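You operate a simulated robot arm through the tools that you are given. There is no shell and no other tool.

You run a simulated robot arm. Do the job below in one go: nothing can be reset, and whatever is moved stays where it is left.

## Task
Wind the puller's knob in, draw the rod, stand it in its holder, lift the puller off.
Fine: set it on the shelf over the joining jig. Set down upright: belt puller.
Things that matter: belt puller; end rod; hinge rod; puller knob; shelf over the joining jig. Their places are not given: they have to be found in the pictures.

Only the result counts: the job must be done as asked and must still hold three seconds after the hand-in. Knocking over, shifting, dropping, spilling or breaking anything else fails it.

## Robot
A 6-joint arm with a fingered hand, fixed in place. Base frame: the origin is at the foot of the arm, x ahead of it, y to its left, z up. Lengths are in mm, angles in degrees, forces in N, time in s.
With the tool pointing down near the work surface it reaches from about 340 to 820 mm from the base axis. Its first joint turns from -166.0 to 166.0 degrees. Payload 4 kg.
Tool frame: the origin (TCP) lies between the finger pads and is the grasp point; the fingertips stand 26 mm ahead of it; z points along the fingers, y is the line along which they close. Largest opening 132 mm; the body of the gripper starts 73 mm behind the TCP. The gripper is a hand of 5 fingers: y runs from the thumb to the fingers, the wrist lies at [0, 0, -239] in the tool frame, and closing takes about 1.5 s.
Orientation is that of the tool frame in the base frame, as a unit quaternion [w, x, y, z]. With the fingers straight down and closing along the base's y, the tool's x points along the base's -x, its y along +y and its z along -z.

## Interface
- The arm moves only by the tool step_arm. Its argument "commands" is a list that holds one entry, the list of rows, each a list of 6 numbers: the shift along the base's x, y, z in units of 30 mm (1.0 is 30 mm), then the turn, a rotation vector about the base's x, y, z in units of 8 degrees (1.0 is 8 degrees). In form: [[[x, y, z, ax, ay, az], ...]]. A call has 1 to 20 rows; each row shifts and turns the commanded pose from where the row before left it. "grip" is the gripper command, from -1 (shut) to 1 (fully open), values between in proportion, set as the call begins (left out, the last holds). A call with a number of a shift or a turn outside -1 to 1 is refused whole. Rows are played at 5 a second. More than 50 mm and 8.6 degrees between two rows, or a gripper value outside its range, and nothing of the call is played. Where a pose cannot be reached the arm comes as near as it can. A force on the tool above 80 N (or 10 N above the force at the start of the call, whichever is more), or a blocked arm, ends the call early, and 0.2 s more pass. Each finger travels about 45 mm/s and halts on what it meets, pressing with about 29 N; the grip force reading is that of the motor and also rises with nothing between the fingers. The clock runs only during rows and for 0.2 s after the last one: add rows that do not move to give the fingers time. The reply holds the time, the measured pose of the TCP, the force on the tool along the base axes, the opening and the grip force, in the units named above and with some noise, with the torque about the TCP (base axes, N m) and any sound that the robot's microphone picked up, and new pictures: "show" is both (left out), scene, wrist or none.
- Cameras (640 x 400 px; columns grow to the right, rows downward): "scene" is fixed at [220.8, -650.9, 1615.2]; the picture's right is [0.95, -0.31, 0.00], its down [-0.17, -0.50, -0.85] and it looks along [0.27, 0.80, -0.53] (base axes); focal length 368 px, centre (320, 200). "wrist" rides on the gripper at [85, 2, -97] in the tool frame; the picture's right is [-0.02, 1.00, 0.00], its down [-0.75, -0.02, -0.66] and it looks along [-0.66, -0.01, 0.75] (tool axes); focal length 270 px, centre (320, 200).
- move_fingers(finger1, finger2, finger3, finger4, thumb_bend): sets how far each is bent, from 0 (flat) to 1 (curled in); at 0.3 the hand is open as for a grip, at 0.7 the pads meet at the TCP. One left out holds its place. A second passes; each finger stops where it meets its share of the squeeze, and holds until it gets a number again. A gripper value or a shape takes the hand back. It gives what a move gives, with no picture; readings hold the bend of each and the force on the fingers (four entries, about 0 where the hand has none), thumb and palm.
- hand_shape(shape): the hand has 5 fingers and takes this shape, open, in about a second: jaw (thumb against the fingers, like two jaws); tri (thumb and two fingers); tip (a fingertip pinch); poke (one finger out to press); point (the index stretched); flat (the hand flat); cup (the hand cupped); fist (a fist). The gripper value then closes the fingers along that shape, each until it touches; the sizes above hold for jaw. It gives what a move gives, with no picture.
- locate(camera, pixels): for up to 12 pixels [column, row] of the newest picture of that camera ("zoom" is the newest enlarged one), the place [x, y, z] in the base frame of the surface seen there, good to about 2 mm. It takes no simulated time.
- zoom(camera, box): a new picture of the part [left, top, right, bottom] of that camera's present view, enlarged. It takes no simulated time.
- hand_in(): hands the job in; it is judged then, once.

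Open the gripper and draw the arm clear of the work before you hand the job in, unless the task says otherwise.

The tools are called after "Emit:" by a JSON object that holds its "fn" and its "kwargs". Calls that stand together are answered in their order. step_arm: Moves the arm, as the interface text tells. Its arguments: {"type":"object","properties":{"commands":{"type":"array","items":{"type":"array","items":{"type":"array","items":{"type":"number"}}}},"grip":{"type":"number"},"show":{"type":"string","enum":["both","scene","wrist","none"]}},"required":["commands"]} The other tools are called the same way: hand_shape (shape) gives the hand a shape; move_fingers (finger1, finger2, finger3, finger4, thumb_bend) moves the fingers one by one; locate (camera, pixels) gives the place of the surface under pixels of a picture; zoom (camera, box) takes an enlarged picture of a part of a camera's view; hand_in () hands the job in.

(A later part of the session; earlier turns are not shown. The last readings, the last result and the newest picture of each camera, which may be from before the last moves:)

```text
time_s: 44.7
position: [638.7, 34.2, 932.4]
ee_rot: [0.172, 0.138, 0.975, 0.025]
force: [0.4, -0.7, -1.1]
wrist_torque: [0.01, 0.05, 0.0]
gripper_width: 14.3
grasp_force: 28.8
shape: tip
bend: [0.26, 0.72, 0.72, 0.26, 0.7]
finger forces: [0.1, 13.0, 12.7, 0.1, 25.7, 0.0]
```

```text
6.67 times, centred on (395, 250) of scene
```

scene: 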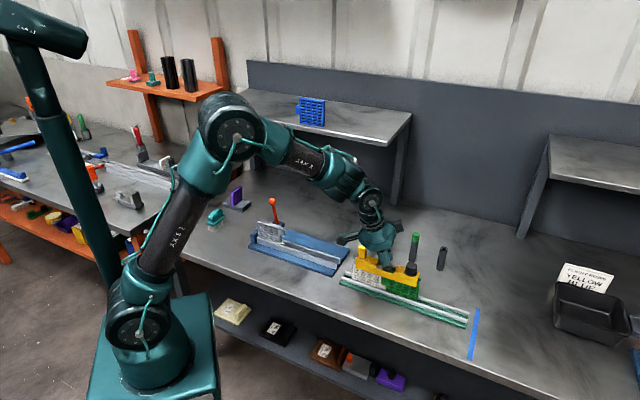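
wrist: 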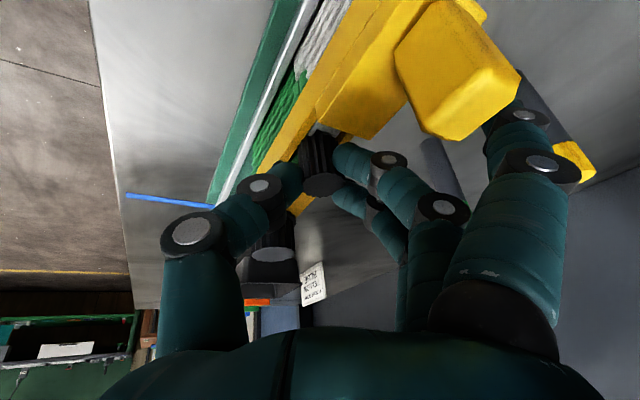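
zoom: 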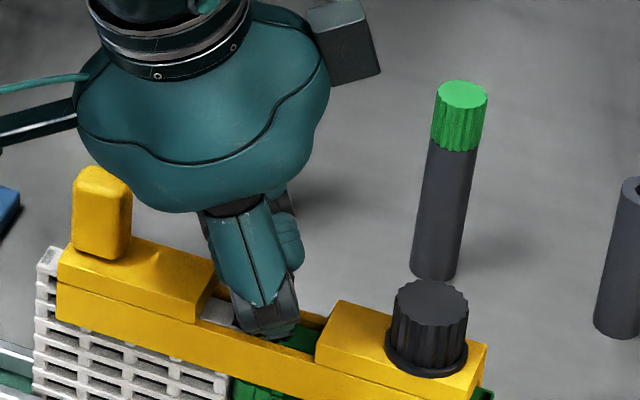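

The rod head is gripped by both fingers and the thumb (13/12.7/25.7 N). I draw straight up slowly, first 24 mm, watching the force.

Emit:
{"fn": "step_arm", "kwargs": {"commands": [[[0, 0, 0.2, 0, 0, 0], [0, 0, 0.2, 0, 0, 0], [0, 0, 0.2, 0, 0, 0], [0, 0, 0.2, 0, 0, 0]]]}}

Emit:
{"fn": "zoom", "kwargs": {"camera": "wrist", "box": [200, 60, 460, 260]}}

Emit:
{"fn": "zoom", "kwargs": {"camera": "scene", "box": [340, 220, 430, 300]}}

```text
time_s: 45.7
position: [637.4, 35.5, 957.4]
ee_rot: [0.172, 0.138, 0.975, 0.025]
force: [0.4, 0.0, -0.9]
wrist_torque: [-0.01, 0.0, 0.01]
gripper_width: 14.0
grasp_force: 29.1
shape: tip
bend: [0.26, 0.72, 0.72, 0.26, 0.7]
finger forces: [0.0, 13.0, 12.8, 0.0, 25.8, 0.0]
```

scene: 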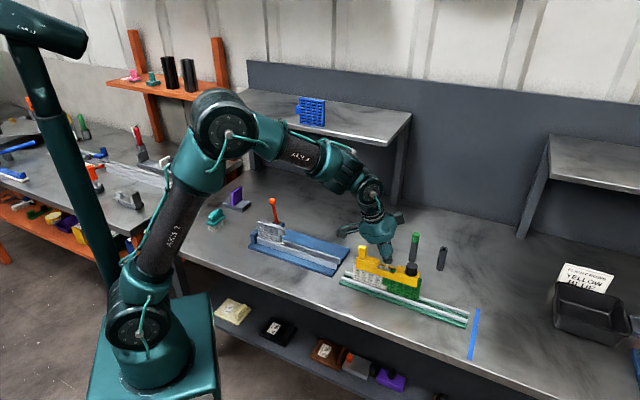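
wrist: 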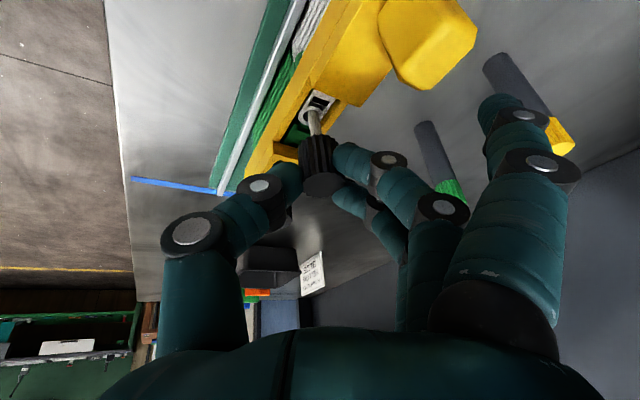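

```text
2.00 times, centred on (330, 160) of wrist
```

zoom: 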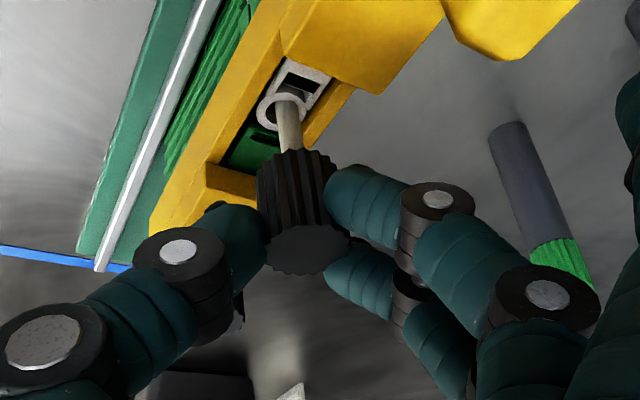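

```text
5.00 times, centred on (385, 260) of scene
```

zoom: 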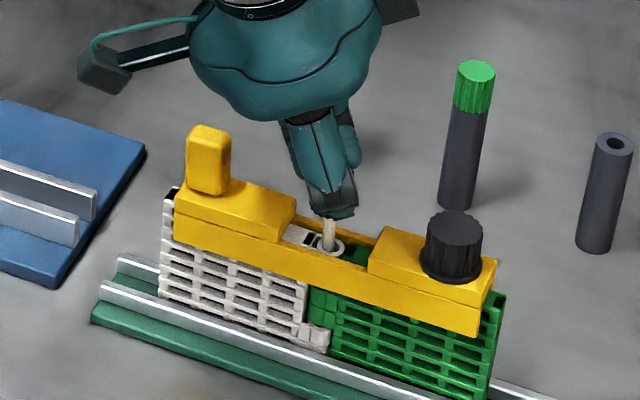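

The rod slides out freely (no force, white shaft visible). I lift another ~66 mm in smooth steps.

Emit:
{"fn": "step_arm", "kwargs": {"commands": [[[0, 0, 0.36, 0, 0, 0], [0, 0, 0.36, 0, 0, 0], [0, 0, 0.36, 0, 0, 0], [0, 0, 0.36, 0, 0, 0], [0, 0, 0.36, 0, 0, 0], [0, 0, 0.36, 0, 0, 0]]]}}

Emit:
{"fn": "zoom", "kwargs": {"camera": "scene", "box": [340, 200, 430, 280]}}

Emit:
{"fn": "zoom", "kwargs": {"camera": "wrist", "box": [200, 60, 460, 260]}}

```text
time_s: 47.1
position: [640.7, 35.1, 1023.1]
ee_rot: [0.172, 0.138, 0.975, 0.024]
force: [0.3, -0.3, 0.4]
wrist_torque: [-0.02, -0.01, 0.03]
gripper_width: 14.2
grasp_force: 29.3
shape: tip
bend: [0.26, 0.72, 0.72, 0.26, 0.7]
finger forces: [0.1, 13.3, 13.3, 0.0, 25.7, 0.0]
```

scene: 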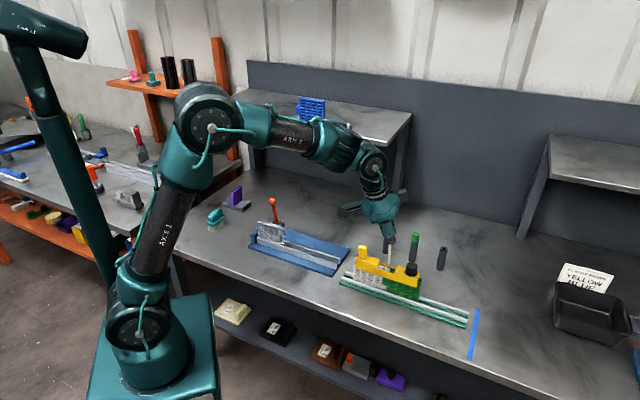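
wrist: 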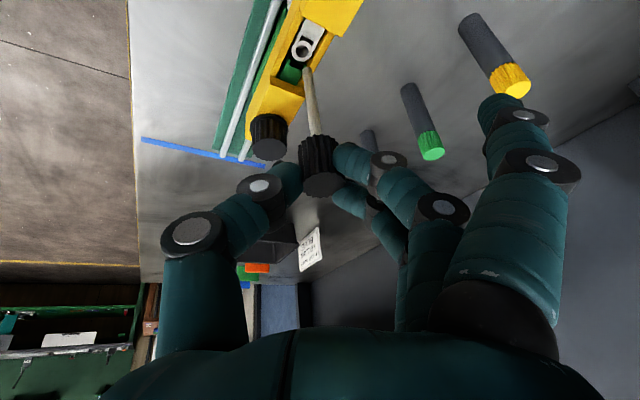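

```text
5.00 times, centred on (385, 240) of scene
```

zoom: 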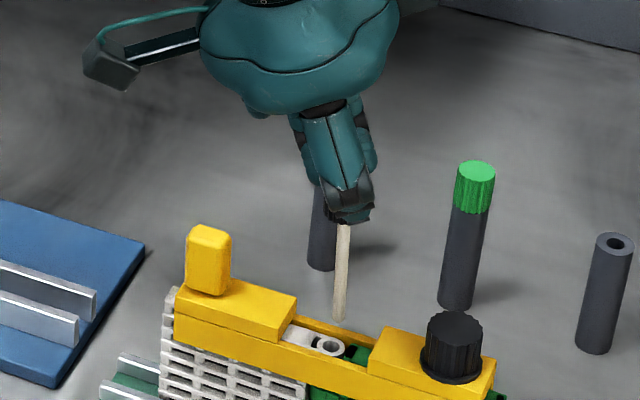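

```text
2.00 times, centred on (330, 160) of wrist
```

zoom: 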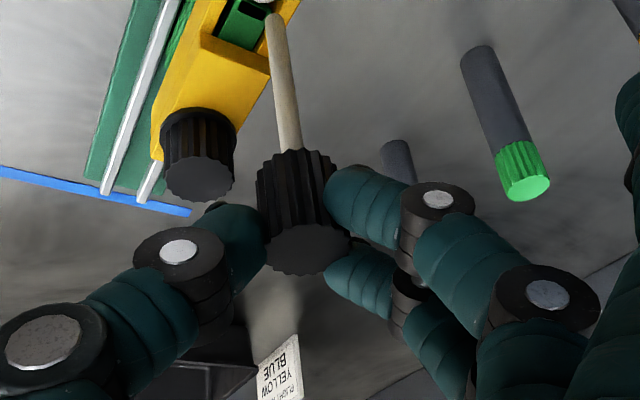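

The rod is fully out and its tip shows at zoom (338,318). I measure its bottom and upper shaft to know its length and verticality.

Emit:
{"fn": "zoom", "kwargs": {"camera": "scene", "box": [375, 232, 405, 268]}}

```text
11.11 times, centred on (390, 250) of scene
```

zoom: 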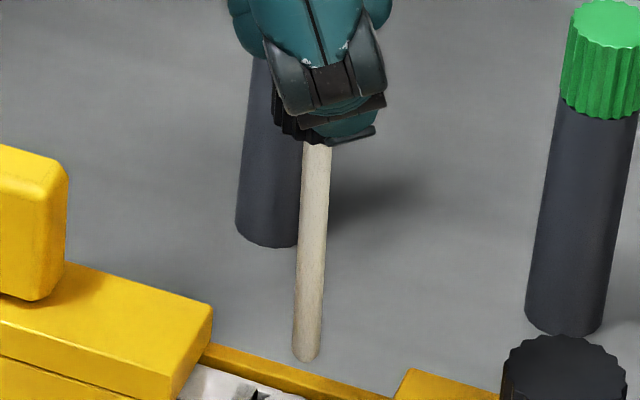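

Emit:
{"fn": "locate", "kwargs": {"camera": "zoom", "pixels": [[306, 357], [306, 350], [307, 330], [309, 300], [311, 260], [313, 220], [315, 180], [316, 155], [296, 340], [317, 340], [304, 170], [328, 170]]}}

Emit:
{"fn": "locate", "kwargs": {"camera": "wrist", "pixels": [[307, 70], [309, 85], [312, 100], [314, 115], [316, 130]]}}

```text
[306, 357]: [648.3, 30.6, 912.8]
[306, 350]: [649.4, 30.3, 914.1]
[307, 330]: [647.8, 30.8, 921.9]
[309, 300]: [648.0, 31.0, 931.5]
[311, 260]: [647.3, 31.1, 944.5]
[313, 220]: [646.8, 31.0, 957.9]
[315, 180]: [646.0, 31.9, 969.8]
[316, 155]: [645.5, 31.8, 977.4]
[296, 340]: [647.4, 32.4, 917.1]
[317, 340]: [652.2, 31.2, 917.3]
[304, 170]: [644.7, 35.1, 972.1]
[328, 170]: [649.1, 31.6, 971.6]
```

```text
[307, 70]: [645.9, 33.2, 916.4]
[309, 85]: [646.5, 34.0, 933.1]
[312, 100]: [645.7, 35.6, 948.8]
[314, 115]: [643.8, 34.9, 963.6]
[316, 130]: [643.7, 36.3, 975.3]
```

Rod length below the head is ~77 mm, dia ~8; it leans ~2.5° in x and ~2° in y. I rotate the hand slightly (+2.0° about x, +2.5° about y) to make the rod plumb, then re-measure.

Emit:
{"fn": "step_arm", "kwargs": {"commands": [[[0, 0, 0.1, 0.13, 0.15, 0], [0, 0, 0.1, 0.12, 0.15, 0], [0, 0, 0, 0, 0, 0]]]}}

Emit:
{"fn": "zoom", "kwargs": {"camera": "scene", "box": [375, 232, 405, 268]}}

```text
time_s: 47.9
position: [638.5, 35.9, 1027.7]
ee_rot: [0.151, 0.141, 0.978, 0.039]
force: [0.3, 0.0, -0.2]
wrist_torque: [0.0, 0.01, 0.0]
gripper_width: 14.0
grasp_force: 28.8
shape: tip
bend: [0.26, 0.72, 0.72, 0.26, 0.7]
finger forces: [0.1, 13.5, 13.5, 0.0, 25.7, 0.1]
```

scene: 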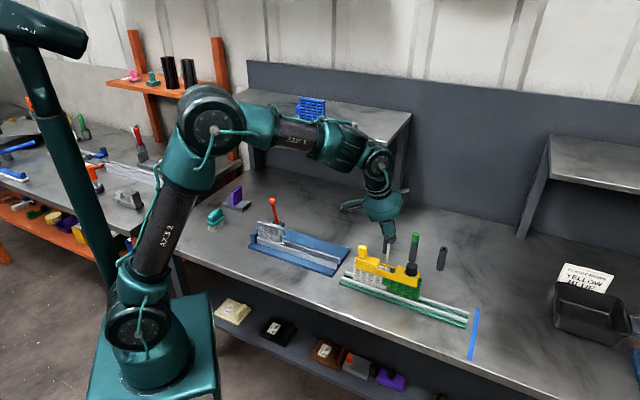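
wrist: 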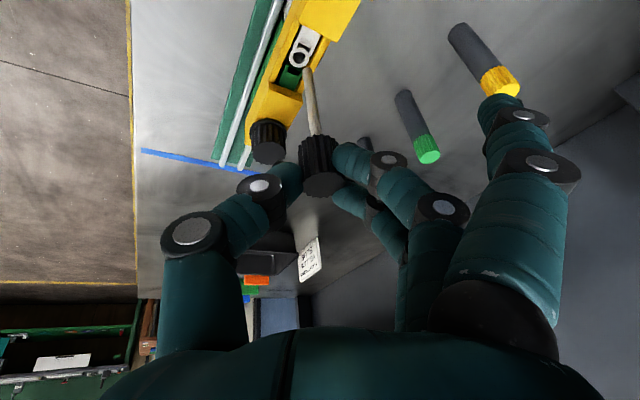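

```text
11.11 times, centred on (390, 250) of scene
```

zoom: 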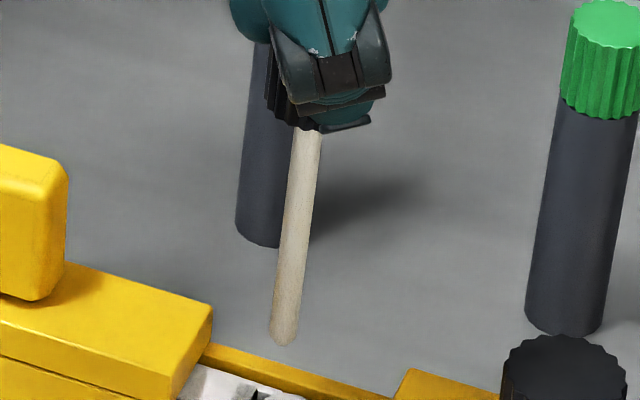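

The rod's slope in the scene now matches the nearby upright yellow tube. I measure again along its shaft.

Emit:
{"fn": "locate", "kwargs": {"camera": "zoom", "pixels": [[284, 341], [284, 333], [286, 310], [289, 280], [293, 250], [297, 220], [301, 190], [305, 155], [307, 140]]}}

Emit:
{"fn": "locate", "kwargs": {"camera": "wrist", "pixels": [[305, 70], [308, 85], [311, 100], [313, 115], [315, 130]]}}

Emit:
{"fn": "zoom", "kwargs": {"camera": "wrist", "box": [270, 40, 370, 210]}}

```text
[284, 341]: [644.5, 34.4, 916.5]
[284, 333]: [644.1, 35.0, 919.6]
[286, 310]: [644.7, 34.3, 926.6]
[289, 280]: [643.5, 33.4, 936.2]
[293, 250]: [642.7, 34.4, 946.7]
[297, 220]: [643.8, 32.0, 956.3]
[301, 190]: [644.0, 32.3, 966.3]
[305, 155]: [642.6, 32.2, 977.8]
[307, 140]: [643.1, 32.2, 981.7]
```

```text
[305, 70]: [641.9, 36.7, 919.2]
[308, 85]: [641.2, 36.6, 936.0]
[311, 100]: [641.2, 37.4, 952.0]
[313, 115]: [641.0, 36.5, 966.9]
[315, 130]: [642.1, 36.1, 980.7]
```

```text
2.35 times, centred on (320, 125) of wrist
```

zoom: 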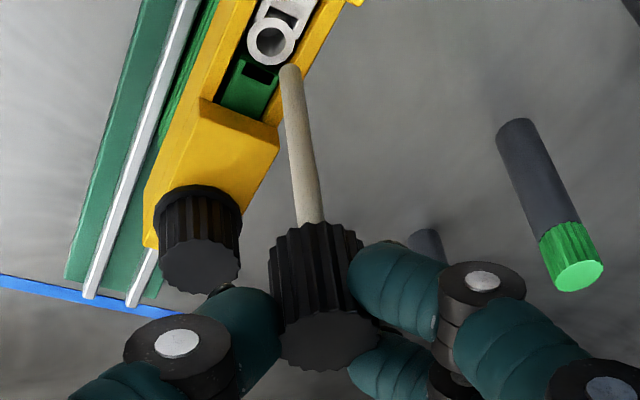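

The rod is now plumb within ~1°. Its tip is at ≈(646.1,37,915.5); I carry it to above the tube, tip ending ~9 mm over the rim.

Emit:
{"fn": "step_arm", "kwargs": {"commands": [[[0.904, 0.136, 0, 0, 0, 0], [0.904, 0.136, 0, 0, 0, 0], [0.904, 0.136, 0, 0, 0, 0], [0.904, 0.136, -0.16, 0, 0, 0], [0.904, 0.136, -0.16, 0, 0, 0], [0.904, 0.136, -0.16, 0, 0, 0], [0.904, 0.136, -0.16, 0, 0, 0], [0.904, 0.136, -0.16, 0, 0, 0], [0, 0, 0, 0, 0, 0]]]}}

Emit:
{"fn": "zoom", "kwargs": {"camera": "scene", "box": [425, 210, 465, 280]}}

Emit:
{"fn": "zoom", "kwargs": {"camera": "wrist", "box": [250, 0, 390, 200]}}

```text
time_s: 49.9
position: [853.4, 68.3, 1005.0]
ee_rot: [0.149, 0.142, 0.978, 0.038]
force: [0.0, -0.3, -1.0]
wrist_torque: [-0.03, 0.01, -0.02]
gripper_width: 14.0
grasp_force: 28.9
shape: tip
bend: [0.26, 0.72, 0.72, 0.26, 0.7]
finger forces: [0.1, 14.1, 14.1, 0.0, 25.6, 0.0]
```

scene: 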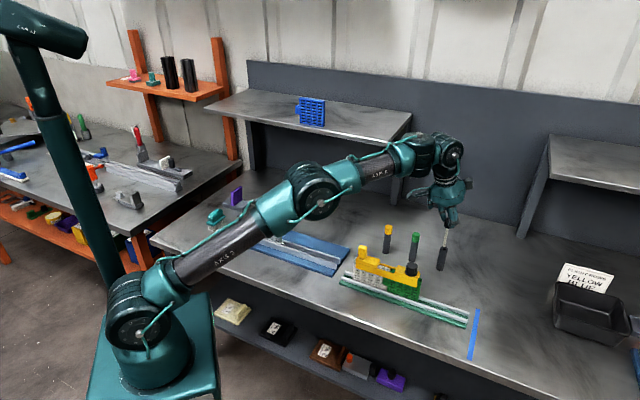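
wrist: 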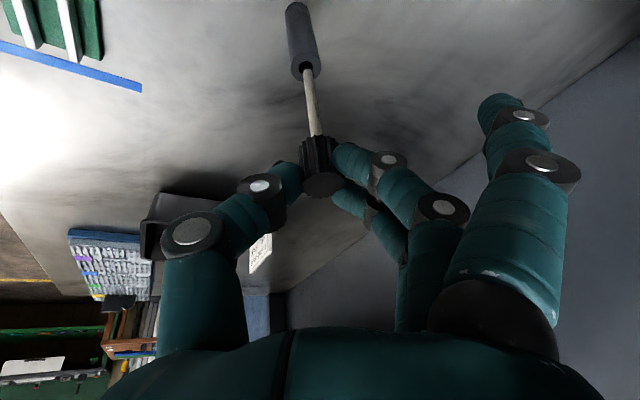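

```text
5.71 times, centred on (445, 245) of scene
```

zoom: 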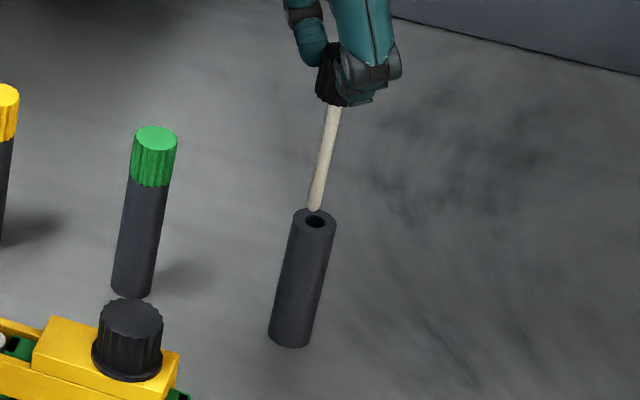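

```text
2.00 times, centred on (320, 100) of wrist
```

zoom: 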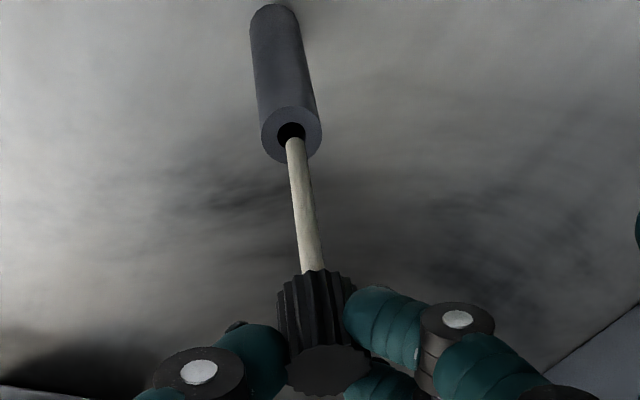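

The tip is right over the bore in both views. I zoom tighter to measure the tip against the hole.

Emit:
{"fn": "zoom", "kwargs": {"camera": "wrist", "box": [285, 40, 330, 100]}}

Emit:
{"fn": "zoom", "kwargs": {"camera": "scene", "box": [435, 228, 455, 258]}}

```text
6.67 times, centred on (308, 70) of wrist
```

zoom: 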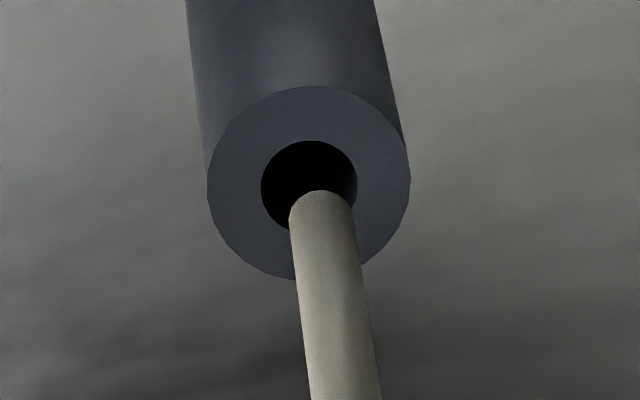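

```text
13.33 times, centred on (445, 243) of scene
```

zoom: 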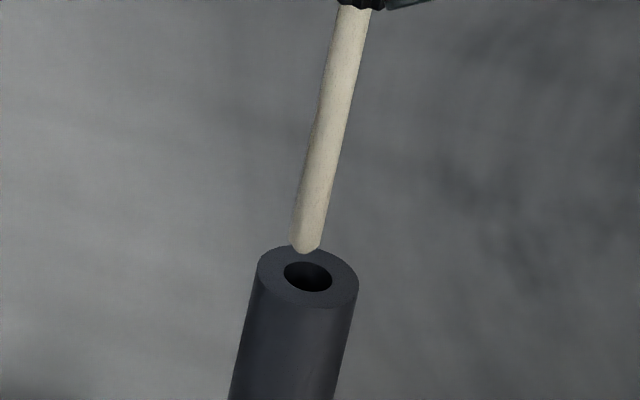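

I locate points on the rod's lower end and the rim from both zooms for a numeric offset.

Emit:
{"fn": "locate", "kwargs": {"camera": "zoom", "pixels": [[306, 247], [307, 240], [308, 230], [312, 200], [320, 150], [332, 100], [343, 40], [262, 275], [353, 285], [308, 250], [308, 302]]}}

Emit:
{"fn": "locate", "kwargs": {"camera": "wrist", "pixels": [[308, 71], [309, 75], [309.5, 80], [311, 90], [312.5, 100], [314, 110], [316, 125], [295, 65], [318, 68]]}}

```text
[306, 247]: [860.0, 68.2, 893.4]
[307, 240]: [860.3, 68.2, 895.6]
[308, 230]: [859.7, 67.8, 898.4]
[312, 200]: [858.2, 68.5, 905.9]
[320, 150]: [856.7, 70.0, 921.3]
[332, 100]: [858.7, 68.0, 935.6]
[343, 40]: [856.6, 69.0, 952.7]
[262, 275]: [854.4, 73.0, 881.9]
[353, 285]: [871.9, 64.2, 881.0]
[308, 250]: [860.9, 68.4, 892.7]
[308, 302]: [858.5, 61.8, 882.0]
```

```text
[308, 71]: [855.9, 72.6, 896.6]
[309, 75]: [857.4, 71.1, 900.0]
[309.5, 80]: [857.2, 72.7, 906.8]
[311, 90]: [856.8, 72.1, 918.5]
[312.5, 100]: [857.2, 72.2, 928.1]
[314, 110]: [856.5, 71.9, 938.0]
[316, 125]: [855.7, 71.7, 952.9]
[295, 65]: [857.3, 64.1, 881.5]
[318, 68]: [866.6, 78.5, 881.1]
```

Tip centre ≈(861.9,71.1,892) vs tube (862.9,69.6). I shift (+1,−1.5) mm and lower 18 mm gently into the bore.

Emit:
{"fn": "step_arm", "kwargs": {"commands": [[[0.035, -0.05, 0, 0, 0, 0], [0, 0, -0.1, 0, 0, 0], [0, 0, -0.1, 0, 0, 0], [0, 0, -0.1, 0, 0, 0], [0, 0, -0.15, 0, 0, 0], [0, 0, -0.15, 0, 0, 0], [0, 0, 0, 0, 0, 0]]]}}

Emit:
{"fn": "zoom", "kwargs": {"camera": "wrist", "box": [270, 30, 350, 120]}}

Emit:
{"fn": "zoom", "kwargs": {"camera": "scene", "box": [430, 220, 460, 262]}}

```text
time_s: 51.5
position: [855.3, 65.4, 985.3]
ee_rot: [0.149, 0.142, 0.978, 0.039]
force: [0.1, -0.4, 0.3]
wrist_torque: [-0.01, -0.02, 0.02]
gripper_width: 14.0
grasp_force: 28.7
shape: tip
bend: [0.26, 0.72, 0.72, 0.26, 0.7]
finger forces: [0.1, 14.1, 14.1, 0.0, 25.5, 0.0]
```

scene: 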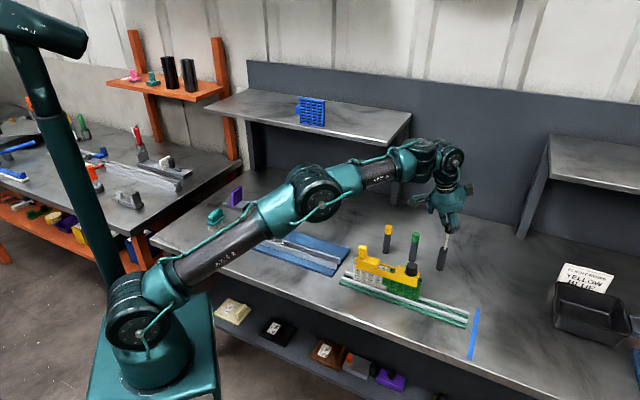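
wrist: 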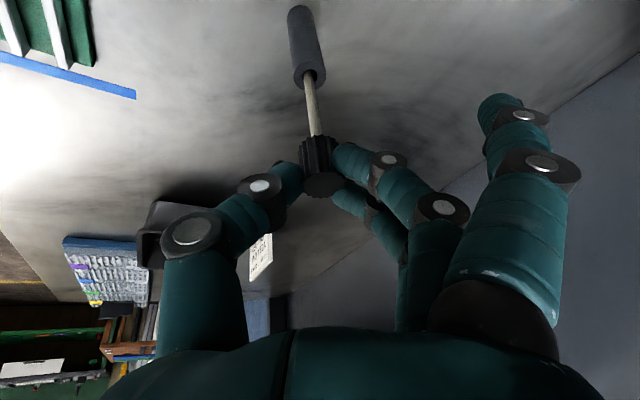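

```text
4.44 times, centred on (310, 75) of wrist
```

zoom: 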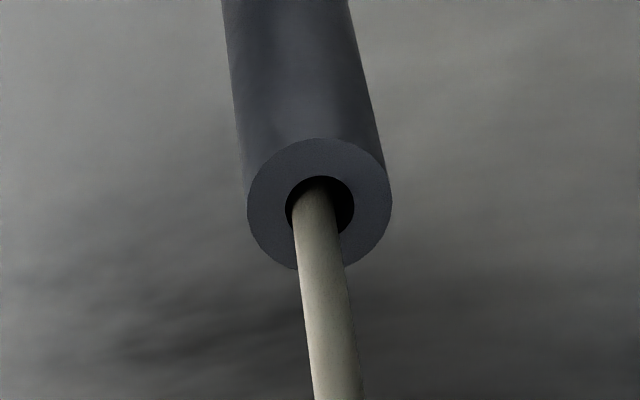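

```text
9.52 times, centred on (445, 241) of scene
```

zoom: 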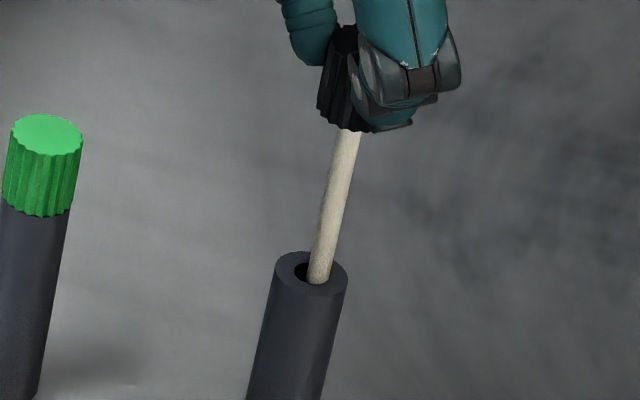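

The rod has entered the bore without force, sitting a bit to the right/near side. I nudge (−1,+1.2) mm and lower another 27 mm.

Emit:
{"fn": "step_arm", "kwargs": {"commands": [[[-0.035, 0.04, 0, 0, 0, 0], [0, 0, -0.15, 0, 0, 0], [0, 0, -0.15, 0, 0, 0], [0, 0, -0.2, 0, 0, 0], [0, 0, -0.2, 0, 0, 0], [0, 0, -0.2, 0, 0, 0], [0, 0, 0, 0, 0, 0]]]}}

Emit:
{"fn": "zoom", "kwargs": {"camera": "wrist", "box": [270, 30, 350, 120]}}

Emit:
{"fn": "zoom", "kwargs": {"camera": "scene", "box": [430, 220, 460, 262]}}

```text
time_s: 53.1
position: [856.4, 66.8, 958.6]
ee_rot: [0.149, 0.142, 0.978, 0.039]
force: [0.1, 1.0, 0.4]
wrist_torque: [0.0, 0.05, 0.02]
gripper_width: 14.1
grasp_force: 29.0
shape: tip
bend: [0.26, 0.72, 0.72, 0.26, 0.7]
finger forces: [0.0, 14.2, 14.4, 0.1, 25.5, 0.0]
```

scene: 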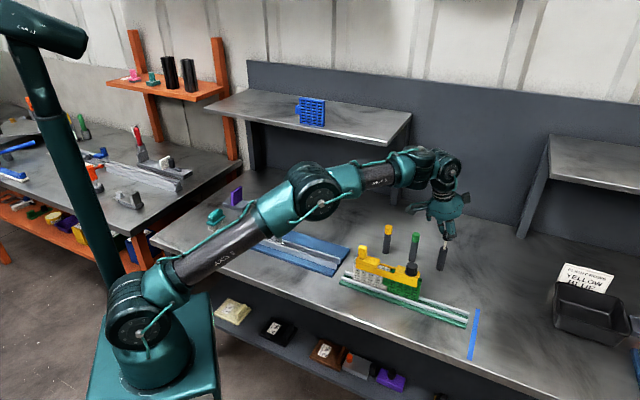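
wrist: 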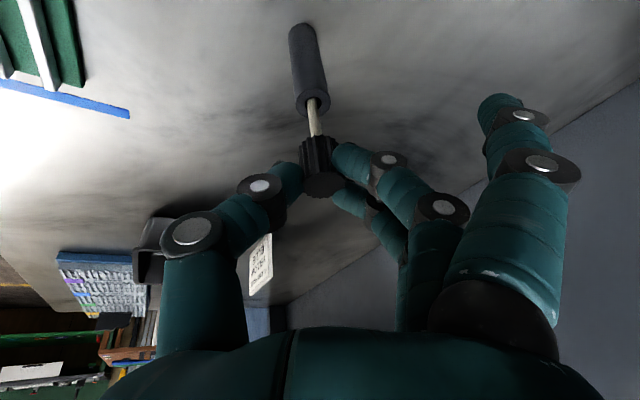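

```text
4.44 times, centred on (310, 75) of wrist
```

zoom: 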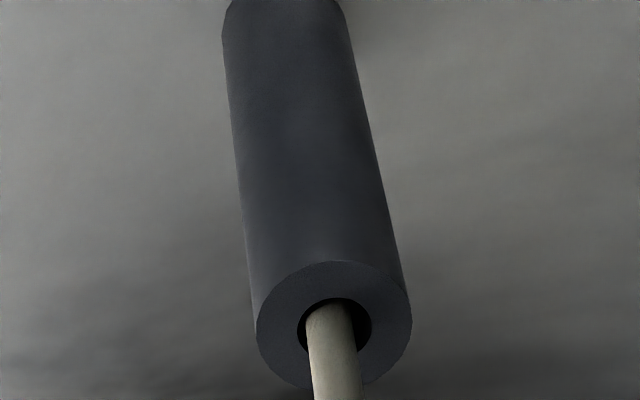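

```text
9.52 times, centred on (445, 241) of scene
```

zoom: 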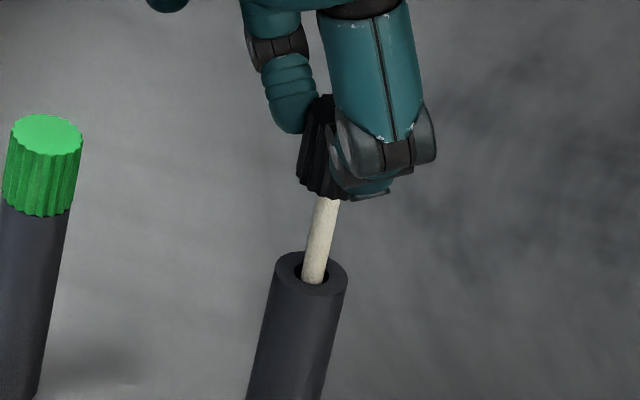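

Insertion is free. I lower another 30 mm, watching the force.

Emit:
{"fn": "step_arm", "kwargs": {"commands": [[[0, 0.015, -0.2, 0, 0, 0], [0, 0, -0.2, 0, 0, 0], [0, 0, -0.2, 0, 0, 0], [0, 0, -0.2, 0, 0, 0], [0, 0, -0.2, 0, 0, 0], [0, 0, 0, 0, 0, 0]]]}}

Emit:
{"fn": "zoom", "kwargs": {"camera": "scene", "box": [425, 220, 465, 276]}}

Emit:
{"fn": "zoom", "kwargs": {"camera": "wrist", "box": [270, 50, 370, 210]}}

```text
time_s: 54.5
position: [856.6, 67.8, 928.8]
ee_rot: [0.149, 0.142, 0.978, 0.039]
force: [0.8, 0.2, -1.4]
wrist_torque: [0.0, -0.02, -0.03]
gripper_width: 13.9
grasp_force: 28.7
shape: tip
bend: [0.26, 0.72, 0.72, 0.26, 0.7]
finger forces: [0.0, 14.5, 14.3, 0.1, 25.5, 0.0]
```

scene: 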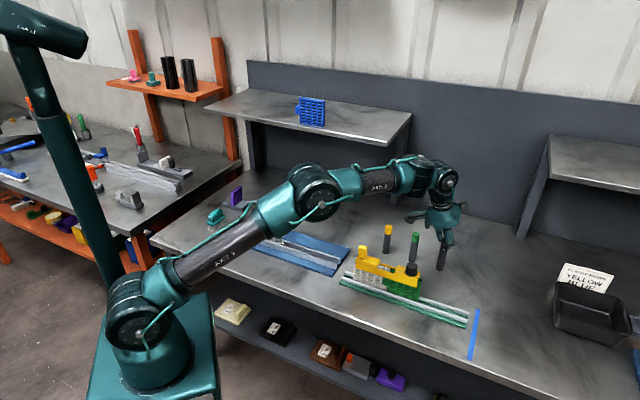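
wrist: 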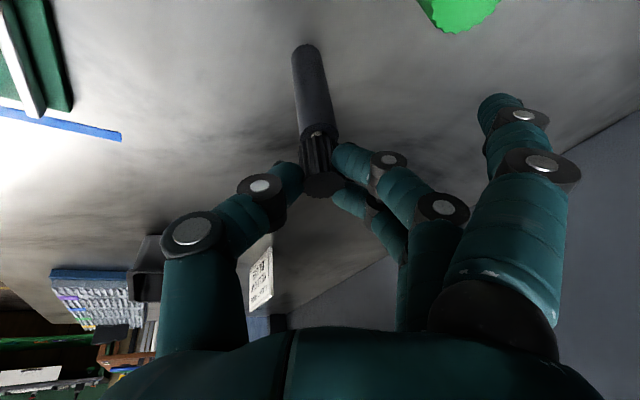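

```text
7.14 times, centred on (445, 248) of scene
```

zoom: 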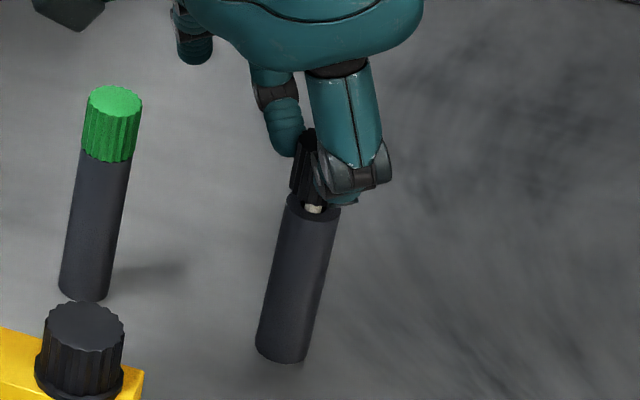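

```text
2.50 times, centred on (320, 130) of wrist
```

zoom: 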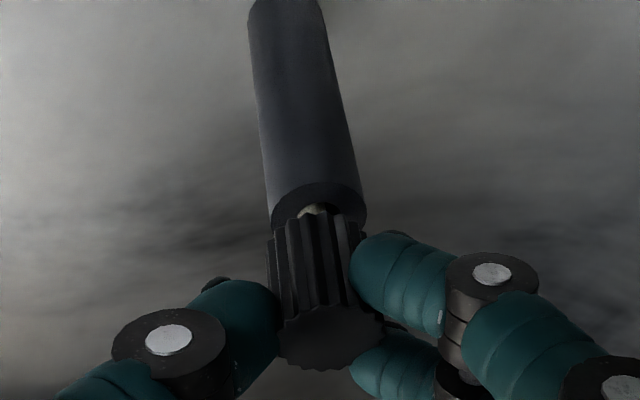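

The head is ~9 mm above the tube rim. I lower the last bit in 2–3 mm steps.

Emit:
{"fn": "step_arm", "kwargs": {"commands": [[[0, 0, -0.1, 0, 0, 0], [0, 0, -0.1, 0, 0, 0], [0, 0, -0.07, 0, 0, 0], [0, 0, 0, 0, 0, 0]]]}}

Emit:
{"fn": "zoom", "kwargs": {"camera": "wrist", "box": [270, 50, 370, 210]}}

Emit:
{"fn": "zoom", "kwargs": {"camera": "scene", "box": [425, 220, 465, 276]}}

```text
time_s: 55.5
position: [855.3, 66.6, 920.2]
ee_rot: [0.149, 0.141, 0.978, 0.039]
force: [0.1, -0.1, -0.3]
wrist_torque: [0.01, 0.0, 0.01]
gripper_width: 14.2
grasp_force: 29.3
shape: tip
bend: [0.26, 0.72, 0.72, 0.26, 0.7]
finger forces: [0.0, 14.4, 14.5, 0.0, 25.5, 0.1]
```

scene: 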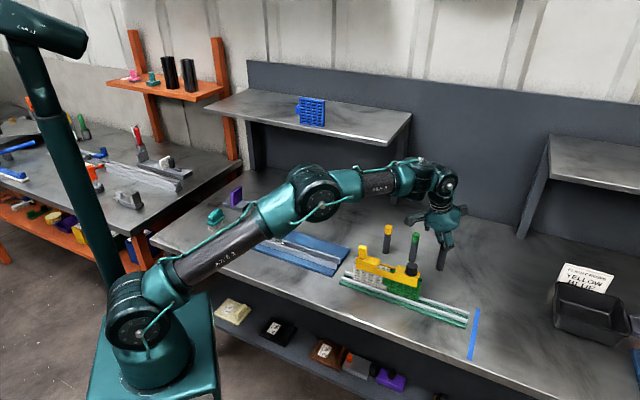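
wrist: 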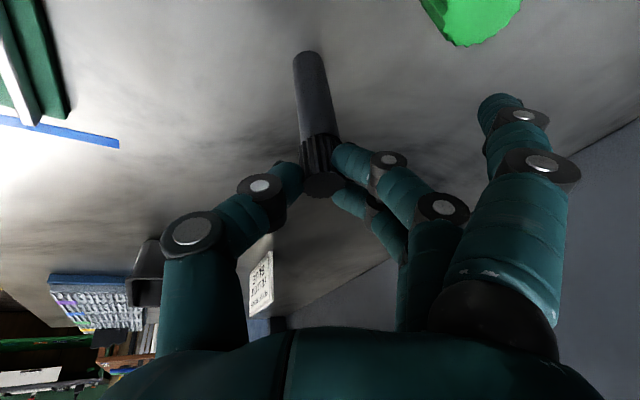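

```text
2.50 times, centred on (320, 130) of wrist
```

zoom: 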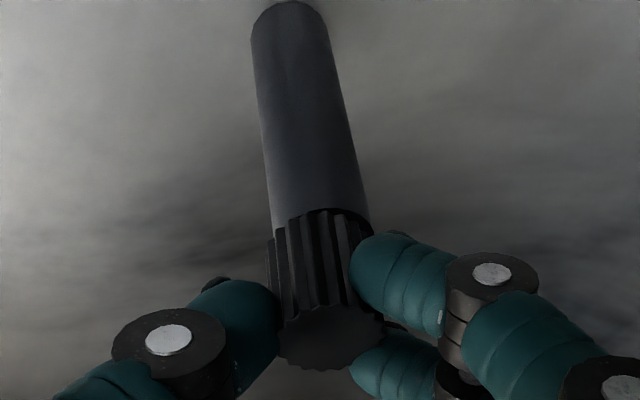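

```text
7.14 times, centred on (445, 248) of scene
```

zoom: 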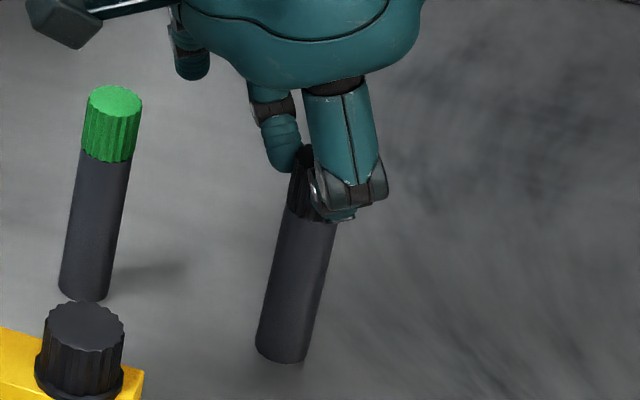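

The head nearly rests on the rim. I lower 2 mm more, then check the contact force.

Emit:
{"fn": "step_arm", "kwargs": {"commands": [[[0, 0, -0.05, 0, 0, 0], [0, 0, -0.03, 0, 0, 0], [0, 0, 0, 0, 0, 0]]], "show": "none"}}

```text
time_s: 56.3
position: [855.4, 67.2, 918.9]
ee_rot: [0.15, 0.142, 0.978, 0.039]
force: [1.9, 0.3, 3.5]
wrist_torque: [0.02, -0.03, 0.02]
gripper_width: 13.9
grasp_force: 29.1
shape: tip
bend: [0.26, 0.72, 0.72, 0.26, 0.7]
finger forces: [0.0, 14.5, 15.5, 0.1, 26.0, 0.1]
```

The head has seated (3.5 N upward). I open the pinch and rise straight up.

Emit:
{"fn": "step_arm", "kwargs": {"commands": [[[0, 0, 0, 0, 0, 0], [0, 0, 0, 0, 0, 0], [0, 0, 0, 0, 0, 0], [0, 0, 0, 0, 0, 0], [0, 0, 0.5, 0, 0, 0], [0, 0, 0.8, 0, 0, 0], [0, 0, 1, 0, 0, 0], [0, 0, 0.5, 0, 0, 0], [0, 0, 0, 0, 0, 0]]], "grip": -0.2}}

Emit:
{"fn": "zoom", "kwargs": {"camera": "scene", "box": [410, 220, 460, 280]}}

Emit:
{"fn": "zoom", "kwargs": {"camera": "wrist", "box": [250, 0, 390, 150]}}

```text
time_s: 58.3
position: [856.9, 67.0, 1002.8]
ee_rot: [0.15, 0.142, 0.978, 0.038]
force: [0.0, 0.0, -0.2]
wrist_torque: [0.02, 0.0, -0.01]
gripper_width: 52.1
grasp_force: 0.0
shape: tip
bend: [0.0, 0.73, 0.73, 0.0, 0.7]
finger forces: [0.0, 0.0, 0.0, 0.0, 0.0, 0.1]
```

scene: 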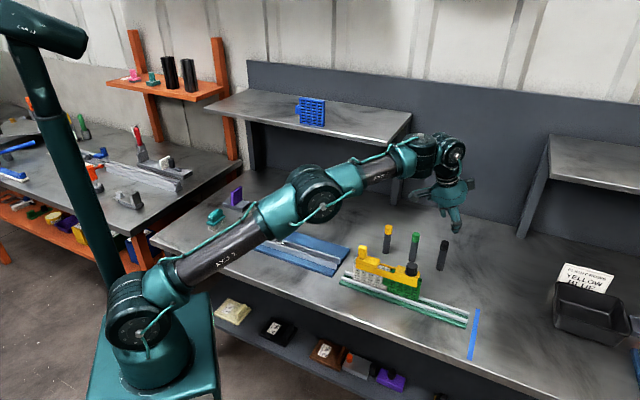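
wrist: 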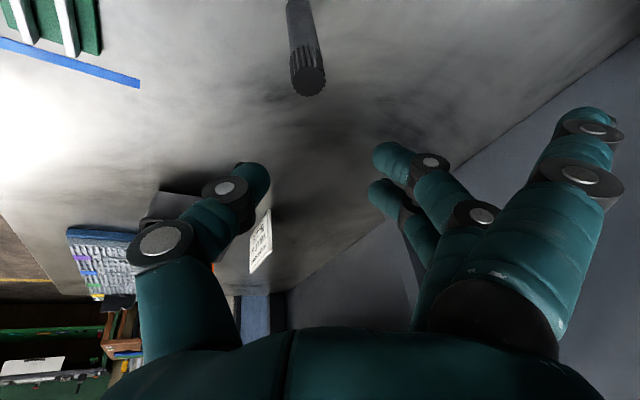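

```text
6.67 times, centred on (435, 250) of scene
```

zoom: 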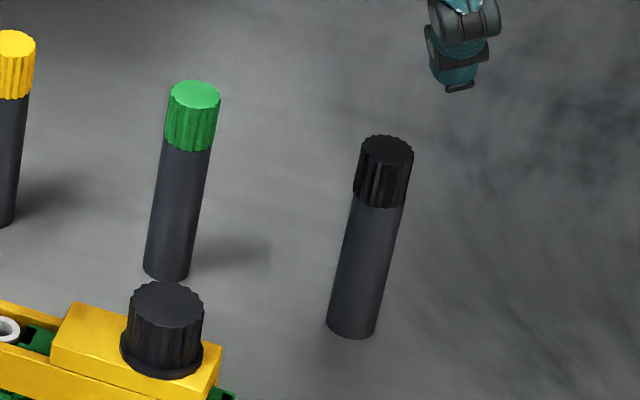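

```text
2.67 times, centred on (320, 75) of wrist
```

zoom: 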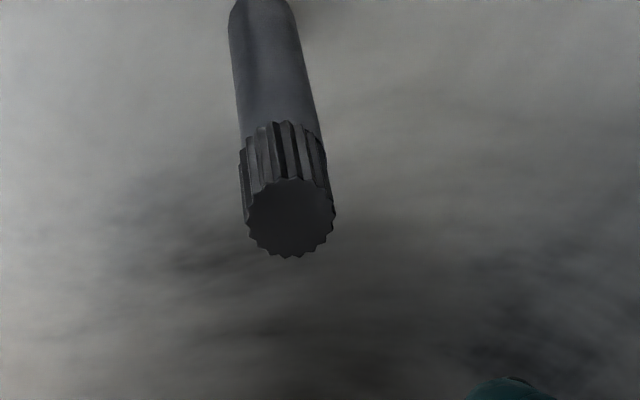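

The rod stands in its tube just like the coloured ones. Now I survey the left shelf: edges and the blue module on it.

Emit:
{"fn": "locate", "kwargs": {"camera": "scene", "pixels": [[207, 107], [250, 117], [300, 128], [345, 138], [384, 146], [408, 116], [370, 110], [335, 106], [300, 124], [297, 124], [324, 127], [245, 92]]}}

Emit:
{"fn": "zoom", "kwargs": {"camera": "scene", "box": [200, 80, 420, 210]}}

```text
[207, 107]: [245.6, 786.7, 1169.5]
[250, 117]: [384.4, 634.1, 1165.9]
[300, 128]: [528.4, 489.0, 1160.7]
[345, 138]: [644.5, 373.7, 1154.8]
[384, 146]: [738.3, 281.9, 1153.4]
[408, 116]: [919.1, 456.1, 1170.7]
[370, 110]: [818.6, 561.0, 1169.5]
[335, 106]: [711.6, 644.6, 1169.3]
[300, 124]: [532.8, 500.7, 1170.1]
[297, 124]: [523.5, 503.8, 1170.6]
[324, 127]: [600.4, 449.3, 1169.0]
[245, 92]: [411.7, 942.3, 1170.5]
```

```text
2.91 times, centred on (310, 145) of scene
```

zoom: 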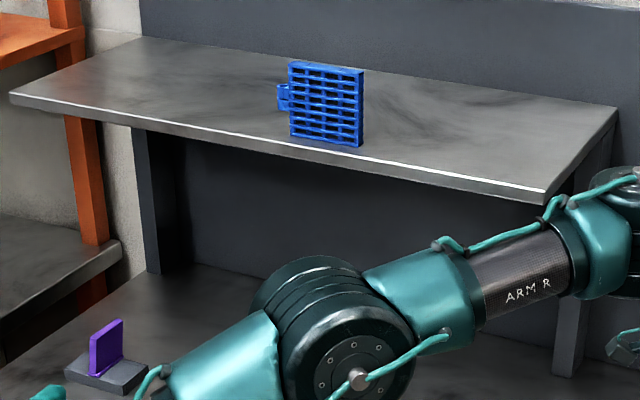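

Shelf front edge runs along x+y≈1018 (parallel to the belt bed), top z=1169.5, ~250 mm deep. I zoom on the puller's near side to measure the bar's height, and on the blue module.

Emit:
{"fn": "zoom", "kwargs": {"camera": "scene", "box": [350, 238, 426, 300]}}

Emit:
{"fn": "zoom", "kwargs": {"camera": "scene", "box": [270, 85, 350, 145]}}

```text
6.45 times, centred on (388, 269) of scene
```

zoom: 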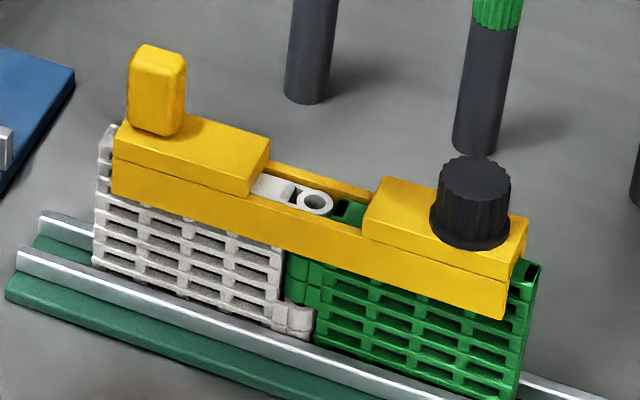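

```text
6.67 times, centred on (310, 115) of scene
```

zoom: 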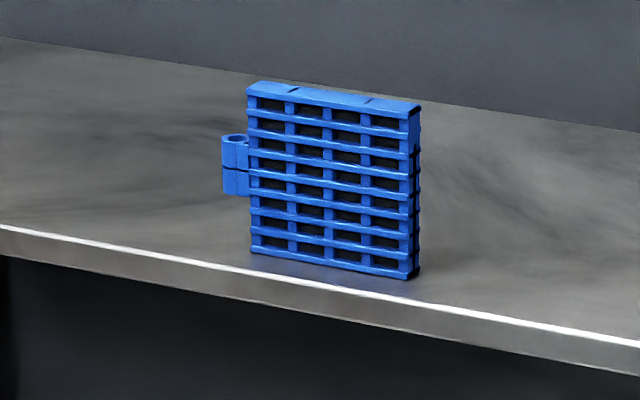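

Emit:
{"fn": "locate", "kwargs": {"camera": "zoom", "pixels": [[252, 248], [415, 272], [335, 262], [250, 90], [418, 110], [285, 85], [225, 190], [330, 278], [310, 300], [450, 300], [200, 230], [235, 150]]}}

Emit:
{"fn": "zoom", "kwargs": {"camera": "scene", "box": [350, 238, 426, 300]}}

Emit:
{"fn": "locate", "kwargs": {"camera": "zoom", "pixels": [[115, 185], [115, 155], [300, 215], [300, 246], [500, 312], [505, 285], [250, 190], [370, 235], [265, 165], [525, 225], [313, 190], [150, 90]]}}

```text
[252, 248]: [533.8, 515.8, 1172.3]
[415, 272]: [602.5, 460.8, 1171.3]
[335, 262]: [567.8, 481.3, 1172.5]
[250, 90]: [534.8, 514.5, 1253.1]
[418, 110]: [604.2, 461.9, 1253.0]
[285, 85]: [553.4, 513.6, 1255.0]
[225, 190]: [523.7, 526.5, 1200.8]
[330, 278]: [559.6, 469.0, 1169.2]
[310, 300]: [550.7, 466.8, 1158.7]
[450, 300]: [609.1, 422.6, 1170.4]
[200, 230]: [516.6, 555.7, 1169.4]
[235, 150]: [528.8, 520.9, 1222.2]
```

```text
6.45 times, centred on (388, 269) of scene
```

zoom: 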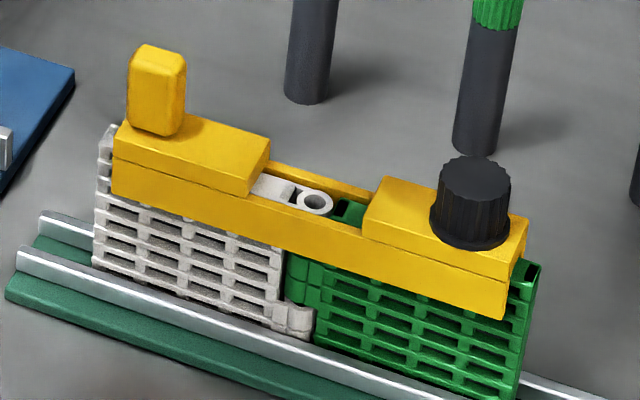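

```text
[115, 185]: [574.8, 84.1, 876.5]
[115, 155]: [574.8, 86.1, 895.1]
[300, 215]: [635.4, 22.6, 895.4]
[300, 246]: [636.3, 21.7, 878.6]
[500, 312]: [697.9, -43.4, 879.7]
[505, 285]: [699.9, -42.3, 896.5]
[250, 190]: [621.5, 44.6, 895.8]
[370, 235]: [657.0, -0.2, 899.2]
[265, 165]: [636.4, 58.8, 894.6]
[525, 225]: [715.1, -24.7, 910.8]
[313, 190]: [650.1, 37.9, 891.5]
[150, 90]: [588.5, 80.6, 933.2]
```

The rod is in. The puller's bar is 26 mm wide (u 465–491), 877–909 high and ~177 long, and parallel to the shelf. I move back over it, yaw −45° with a 16° lean toward the shelf direction, then switch to the jaw shape.

Emit:
{"fn": "step_arm", "kwargs": {"commands": [[[-0.905, -0.154, 0.1, 0, 0, 0], [-0.905, -0.154, 0.1, 0, 0, 0], [-0.905, -0.154, 0.1, 0, 0, 0], [-0.905, -0.154, 0.1, 0.405, 0.235, -0.6456], [-0.905, -0.154, 0, 0.405, 0.235, -0.6456], [-0.905, -0.154, 0, 0.405, 0.235, -0.6456], [-0.905, -0.154, 0, 0.405, 0.235, -0.6456], [-0.905, -0.154, 0, 0.405, 0.235, -0.6456], [0, 0, 0, 0, 0, 0]]], "show": "none"}}

Emit:
{"fn": "hand_shape", "kwargs": {"shape": "jaw"}}

Emit:
{"fn": "step_arm", "kwargs": {"commands": [[[0, 0, 0, 0, 0, 0], [0, 0, 0, 0, 0, 0], [0, 0, 0, 0, 0, 0], [0, 0, 0, 0, 0, 0], [0, 0, 0, 0, 0, 0], [0, 0, 0, 0, 0, 0], [0, 0, 0, 0, 0, 0]]], "grip": -0.1}}

Emit:
{"fn": "zoom", "kwargs": {"camera": "wrist", "box": [120, 20, 640, 345]}}

Emit:
{"fn": "zoom", "kwargs": {"camera": "scene", "box": [340, 190, 440, 290]}}

```text
time_s: 60.3
position: [636.8, 32.1, 1016.8]
ee_rot: [0.052, 0.378, 0.915, 0.129]
force: [-0.1, -0.8, 0.1]
wrist_torque: [0.01, 0.02, -0.04]
gripper_width: 51.9
grasp_force: 0.0
shape: tip
bend: [0.0, 0.73, 0.73, 0.0, 0.7]
finger forces: [0.1, 0.1, 0.0, 0.0, 0.0, 0.1]
```

```text
time_s: 61.2
position: [636.3, 31.8, 1016.1]
ee_rot: [0.054, 0.377, 0.915, 0.129]
force: [-0.6, -0.4, 0.0]
wrist_torque: [-0.01, 0.01, -0.03]
gripper_width: 132.0
grasp_force: 0.0
shape: jaw
bend: [0.3, 0.3, 0.3, 0.3, 0.3]
finger forces: [0.0, 0.1, 0.0, 0.1, 0.1, 0.0]
```

```text
time_s: 62.8
position: [637.2, 31.4, 1016.6]
ee_rot: [0.053, 0.378, 0.915, 0.129]
force: [0.0, 0.0, -0.3]
wrist_torque: [0.02, -0.04, 0.01]
gripper_width: 60.6
grasp_force: 0.1
shape: jaw
bend: [0.73, 0.73, 0.73, 0.73, 0.7]
finger forces: [0.0, 0.0, 0.0, 0.0, 0.1, 0.1]
```

scene: 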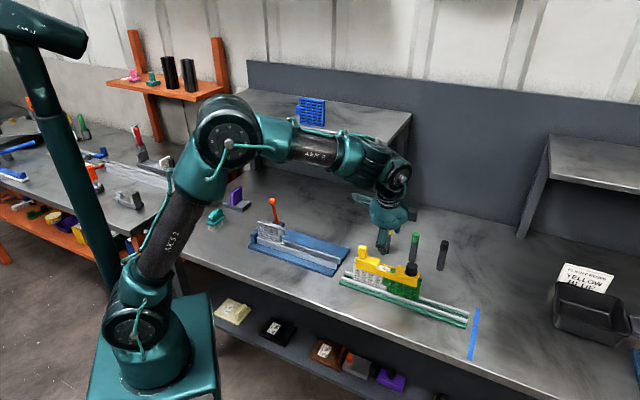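
wrist: 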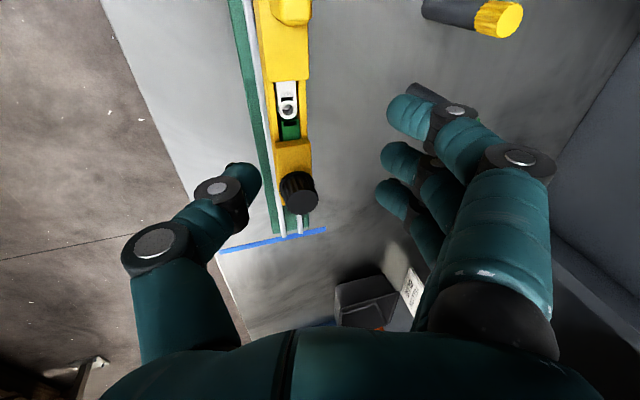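

```text
1.23 times, centred on (380, 182) of wrist
```

zoom: 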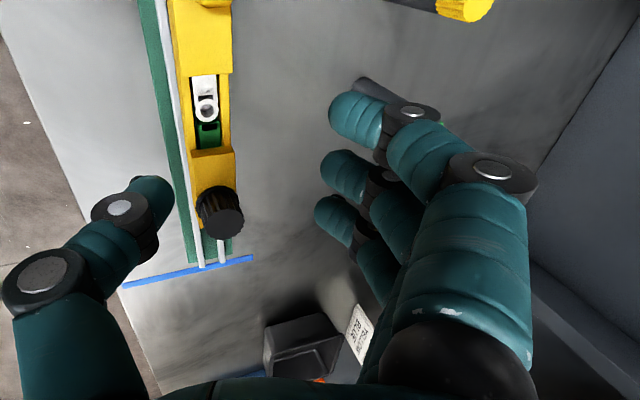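

```text
4.00 times, centred on (390, 240) of scene
```

zoom: 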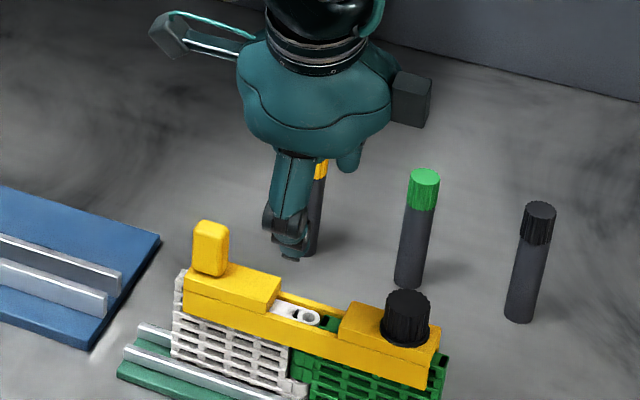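

I locate the thumb and finger tips in the wrist picture for the tilted jaw at 60 mm opening.

Emit:
{"fn": "locate", "kwargs": {"camera": "wrist", "pixels": [[250, 170], [257, 180], [245, 190], [395, 108], [392, 120], [388, 155], [386, 165], [382, 190], [380, 200], [410, 125], [290, 190], [288, 108]]}}

Emit:
{"fn": "zoom", "kwargs": {"camera": "scene", "box": [375, 215, 405, 262]}}

```text
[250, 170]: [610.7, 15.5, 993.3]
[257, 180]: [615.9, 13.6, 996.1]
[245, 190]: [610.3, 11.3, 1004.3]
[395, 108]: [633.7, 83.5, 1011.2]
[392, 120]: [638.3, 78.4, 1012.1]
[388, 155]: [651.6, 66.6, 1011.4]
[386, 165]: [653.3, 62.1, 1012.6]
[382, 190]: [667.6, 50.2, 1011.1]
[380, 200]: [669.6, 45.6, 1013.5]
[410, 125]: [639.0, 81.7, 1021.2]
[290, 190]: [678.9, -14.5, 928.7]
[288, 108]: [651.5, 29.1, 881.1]
```

```text
8.51 times, centred on (390, 238) of scene
```

zoom: 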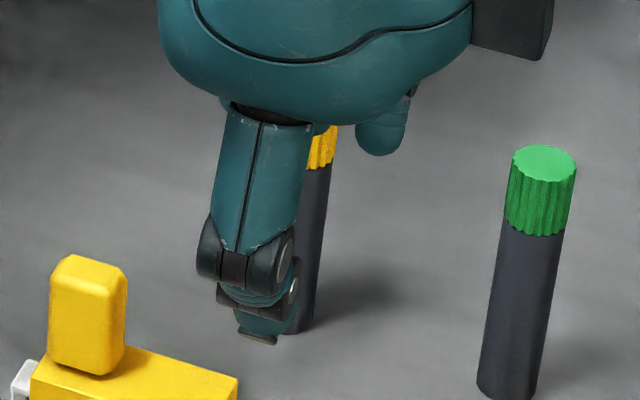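

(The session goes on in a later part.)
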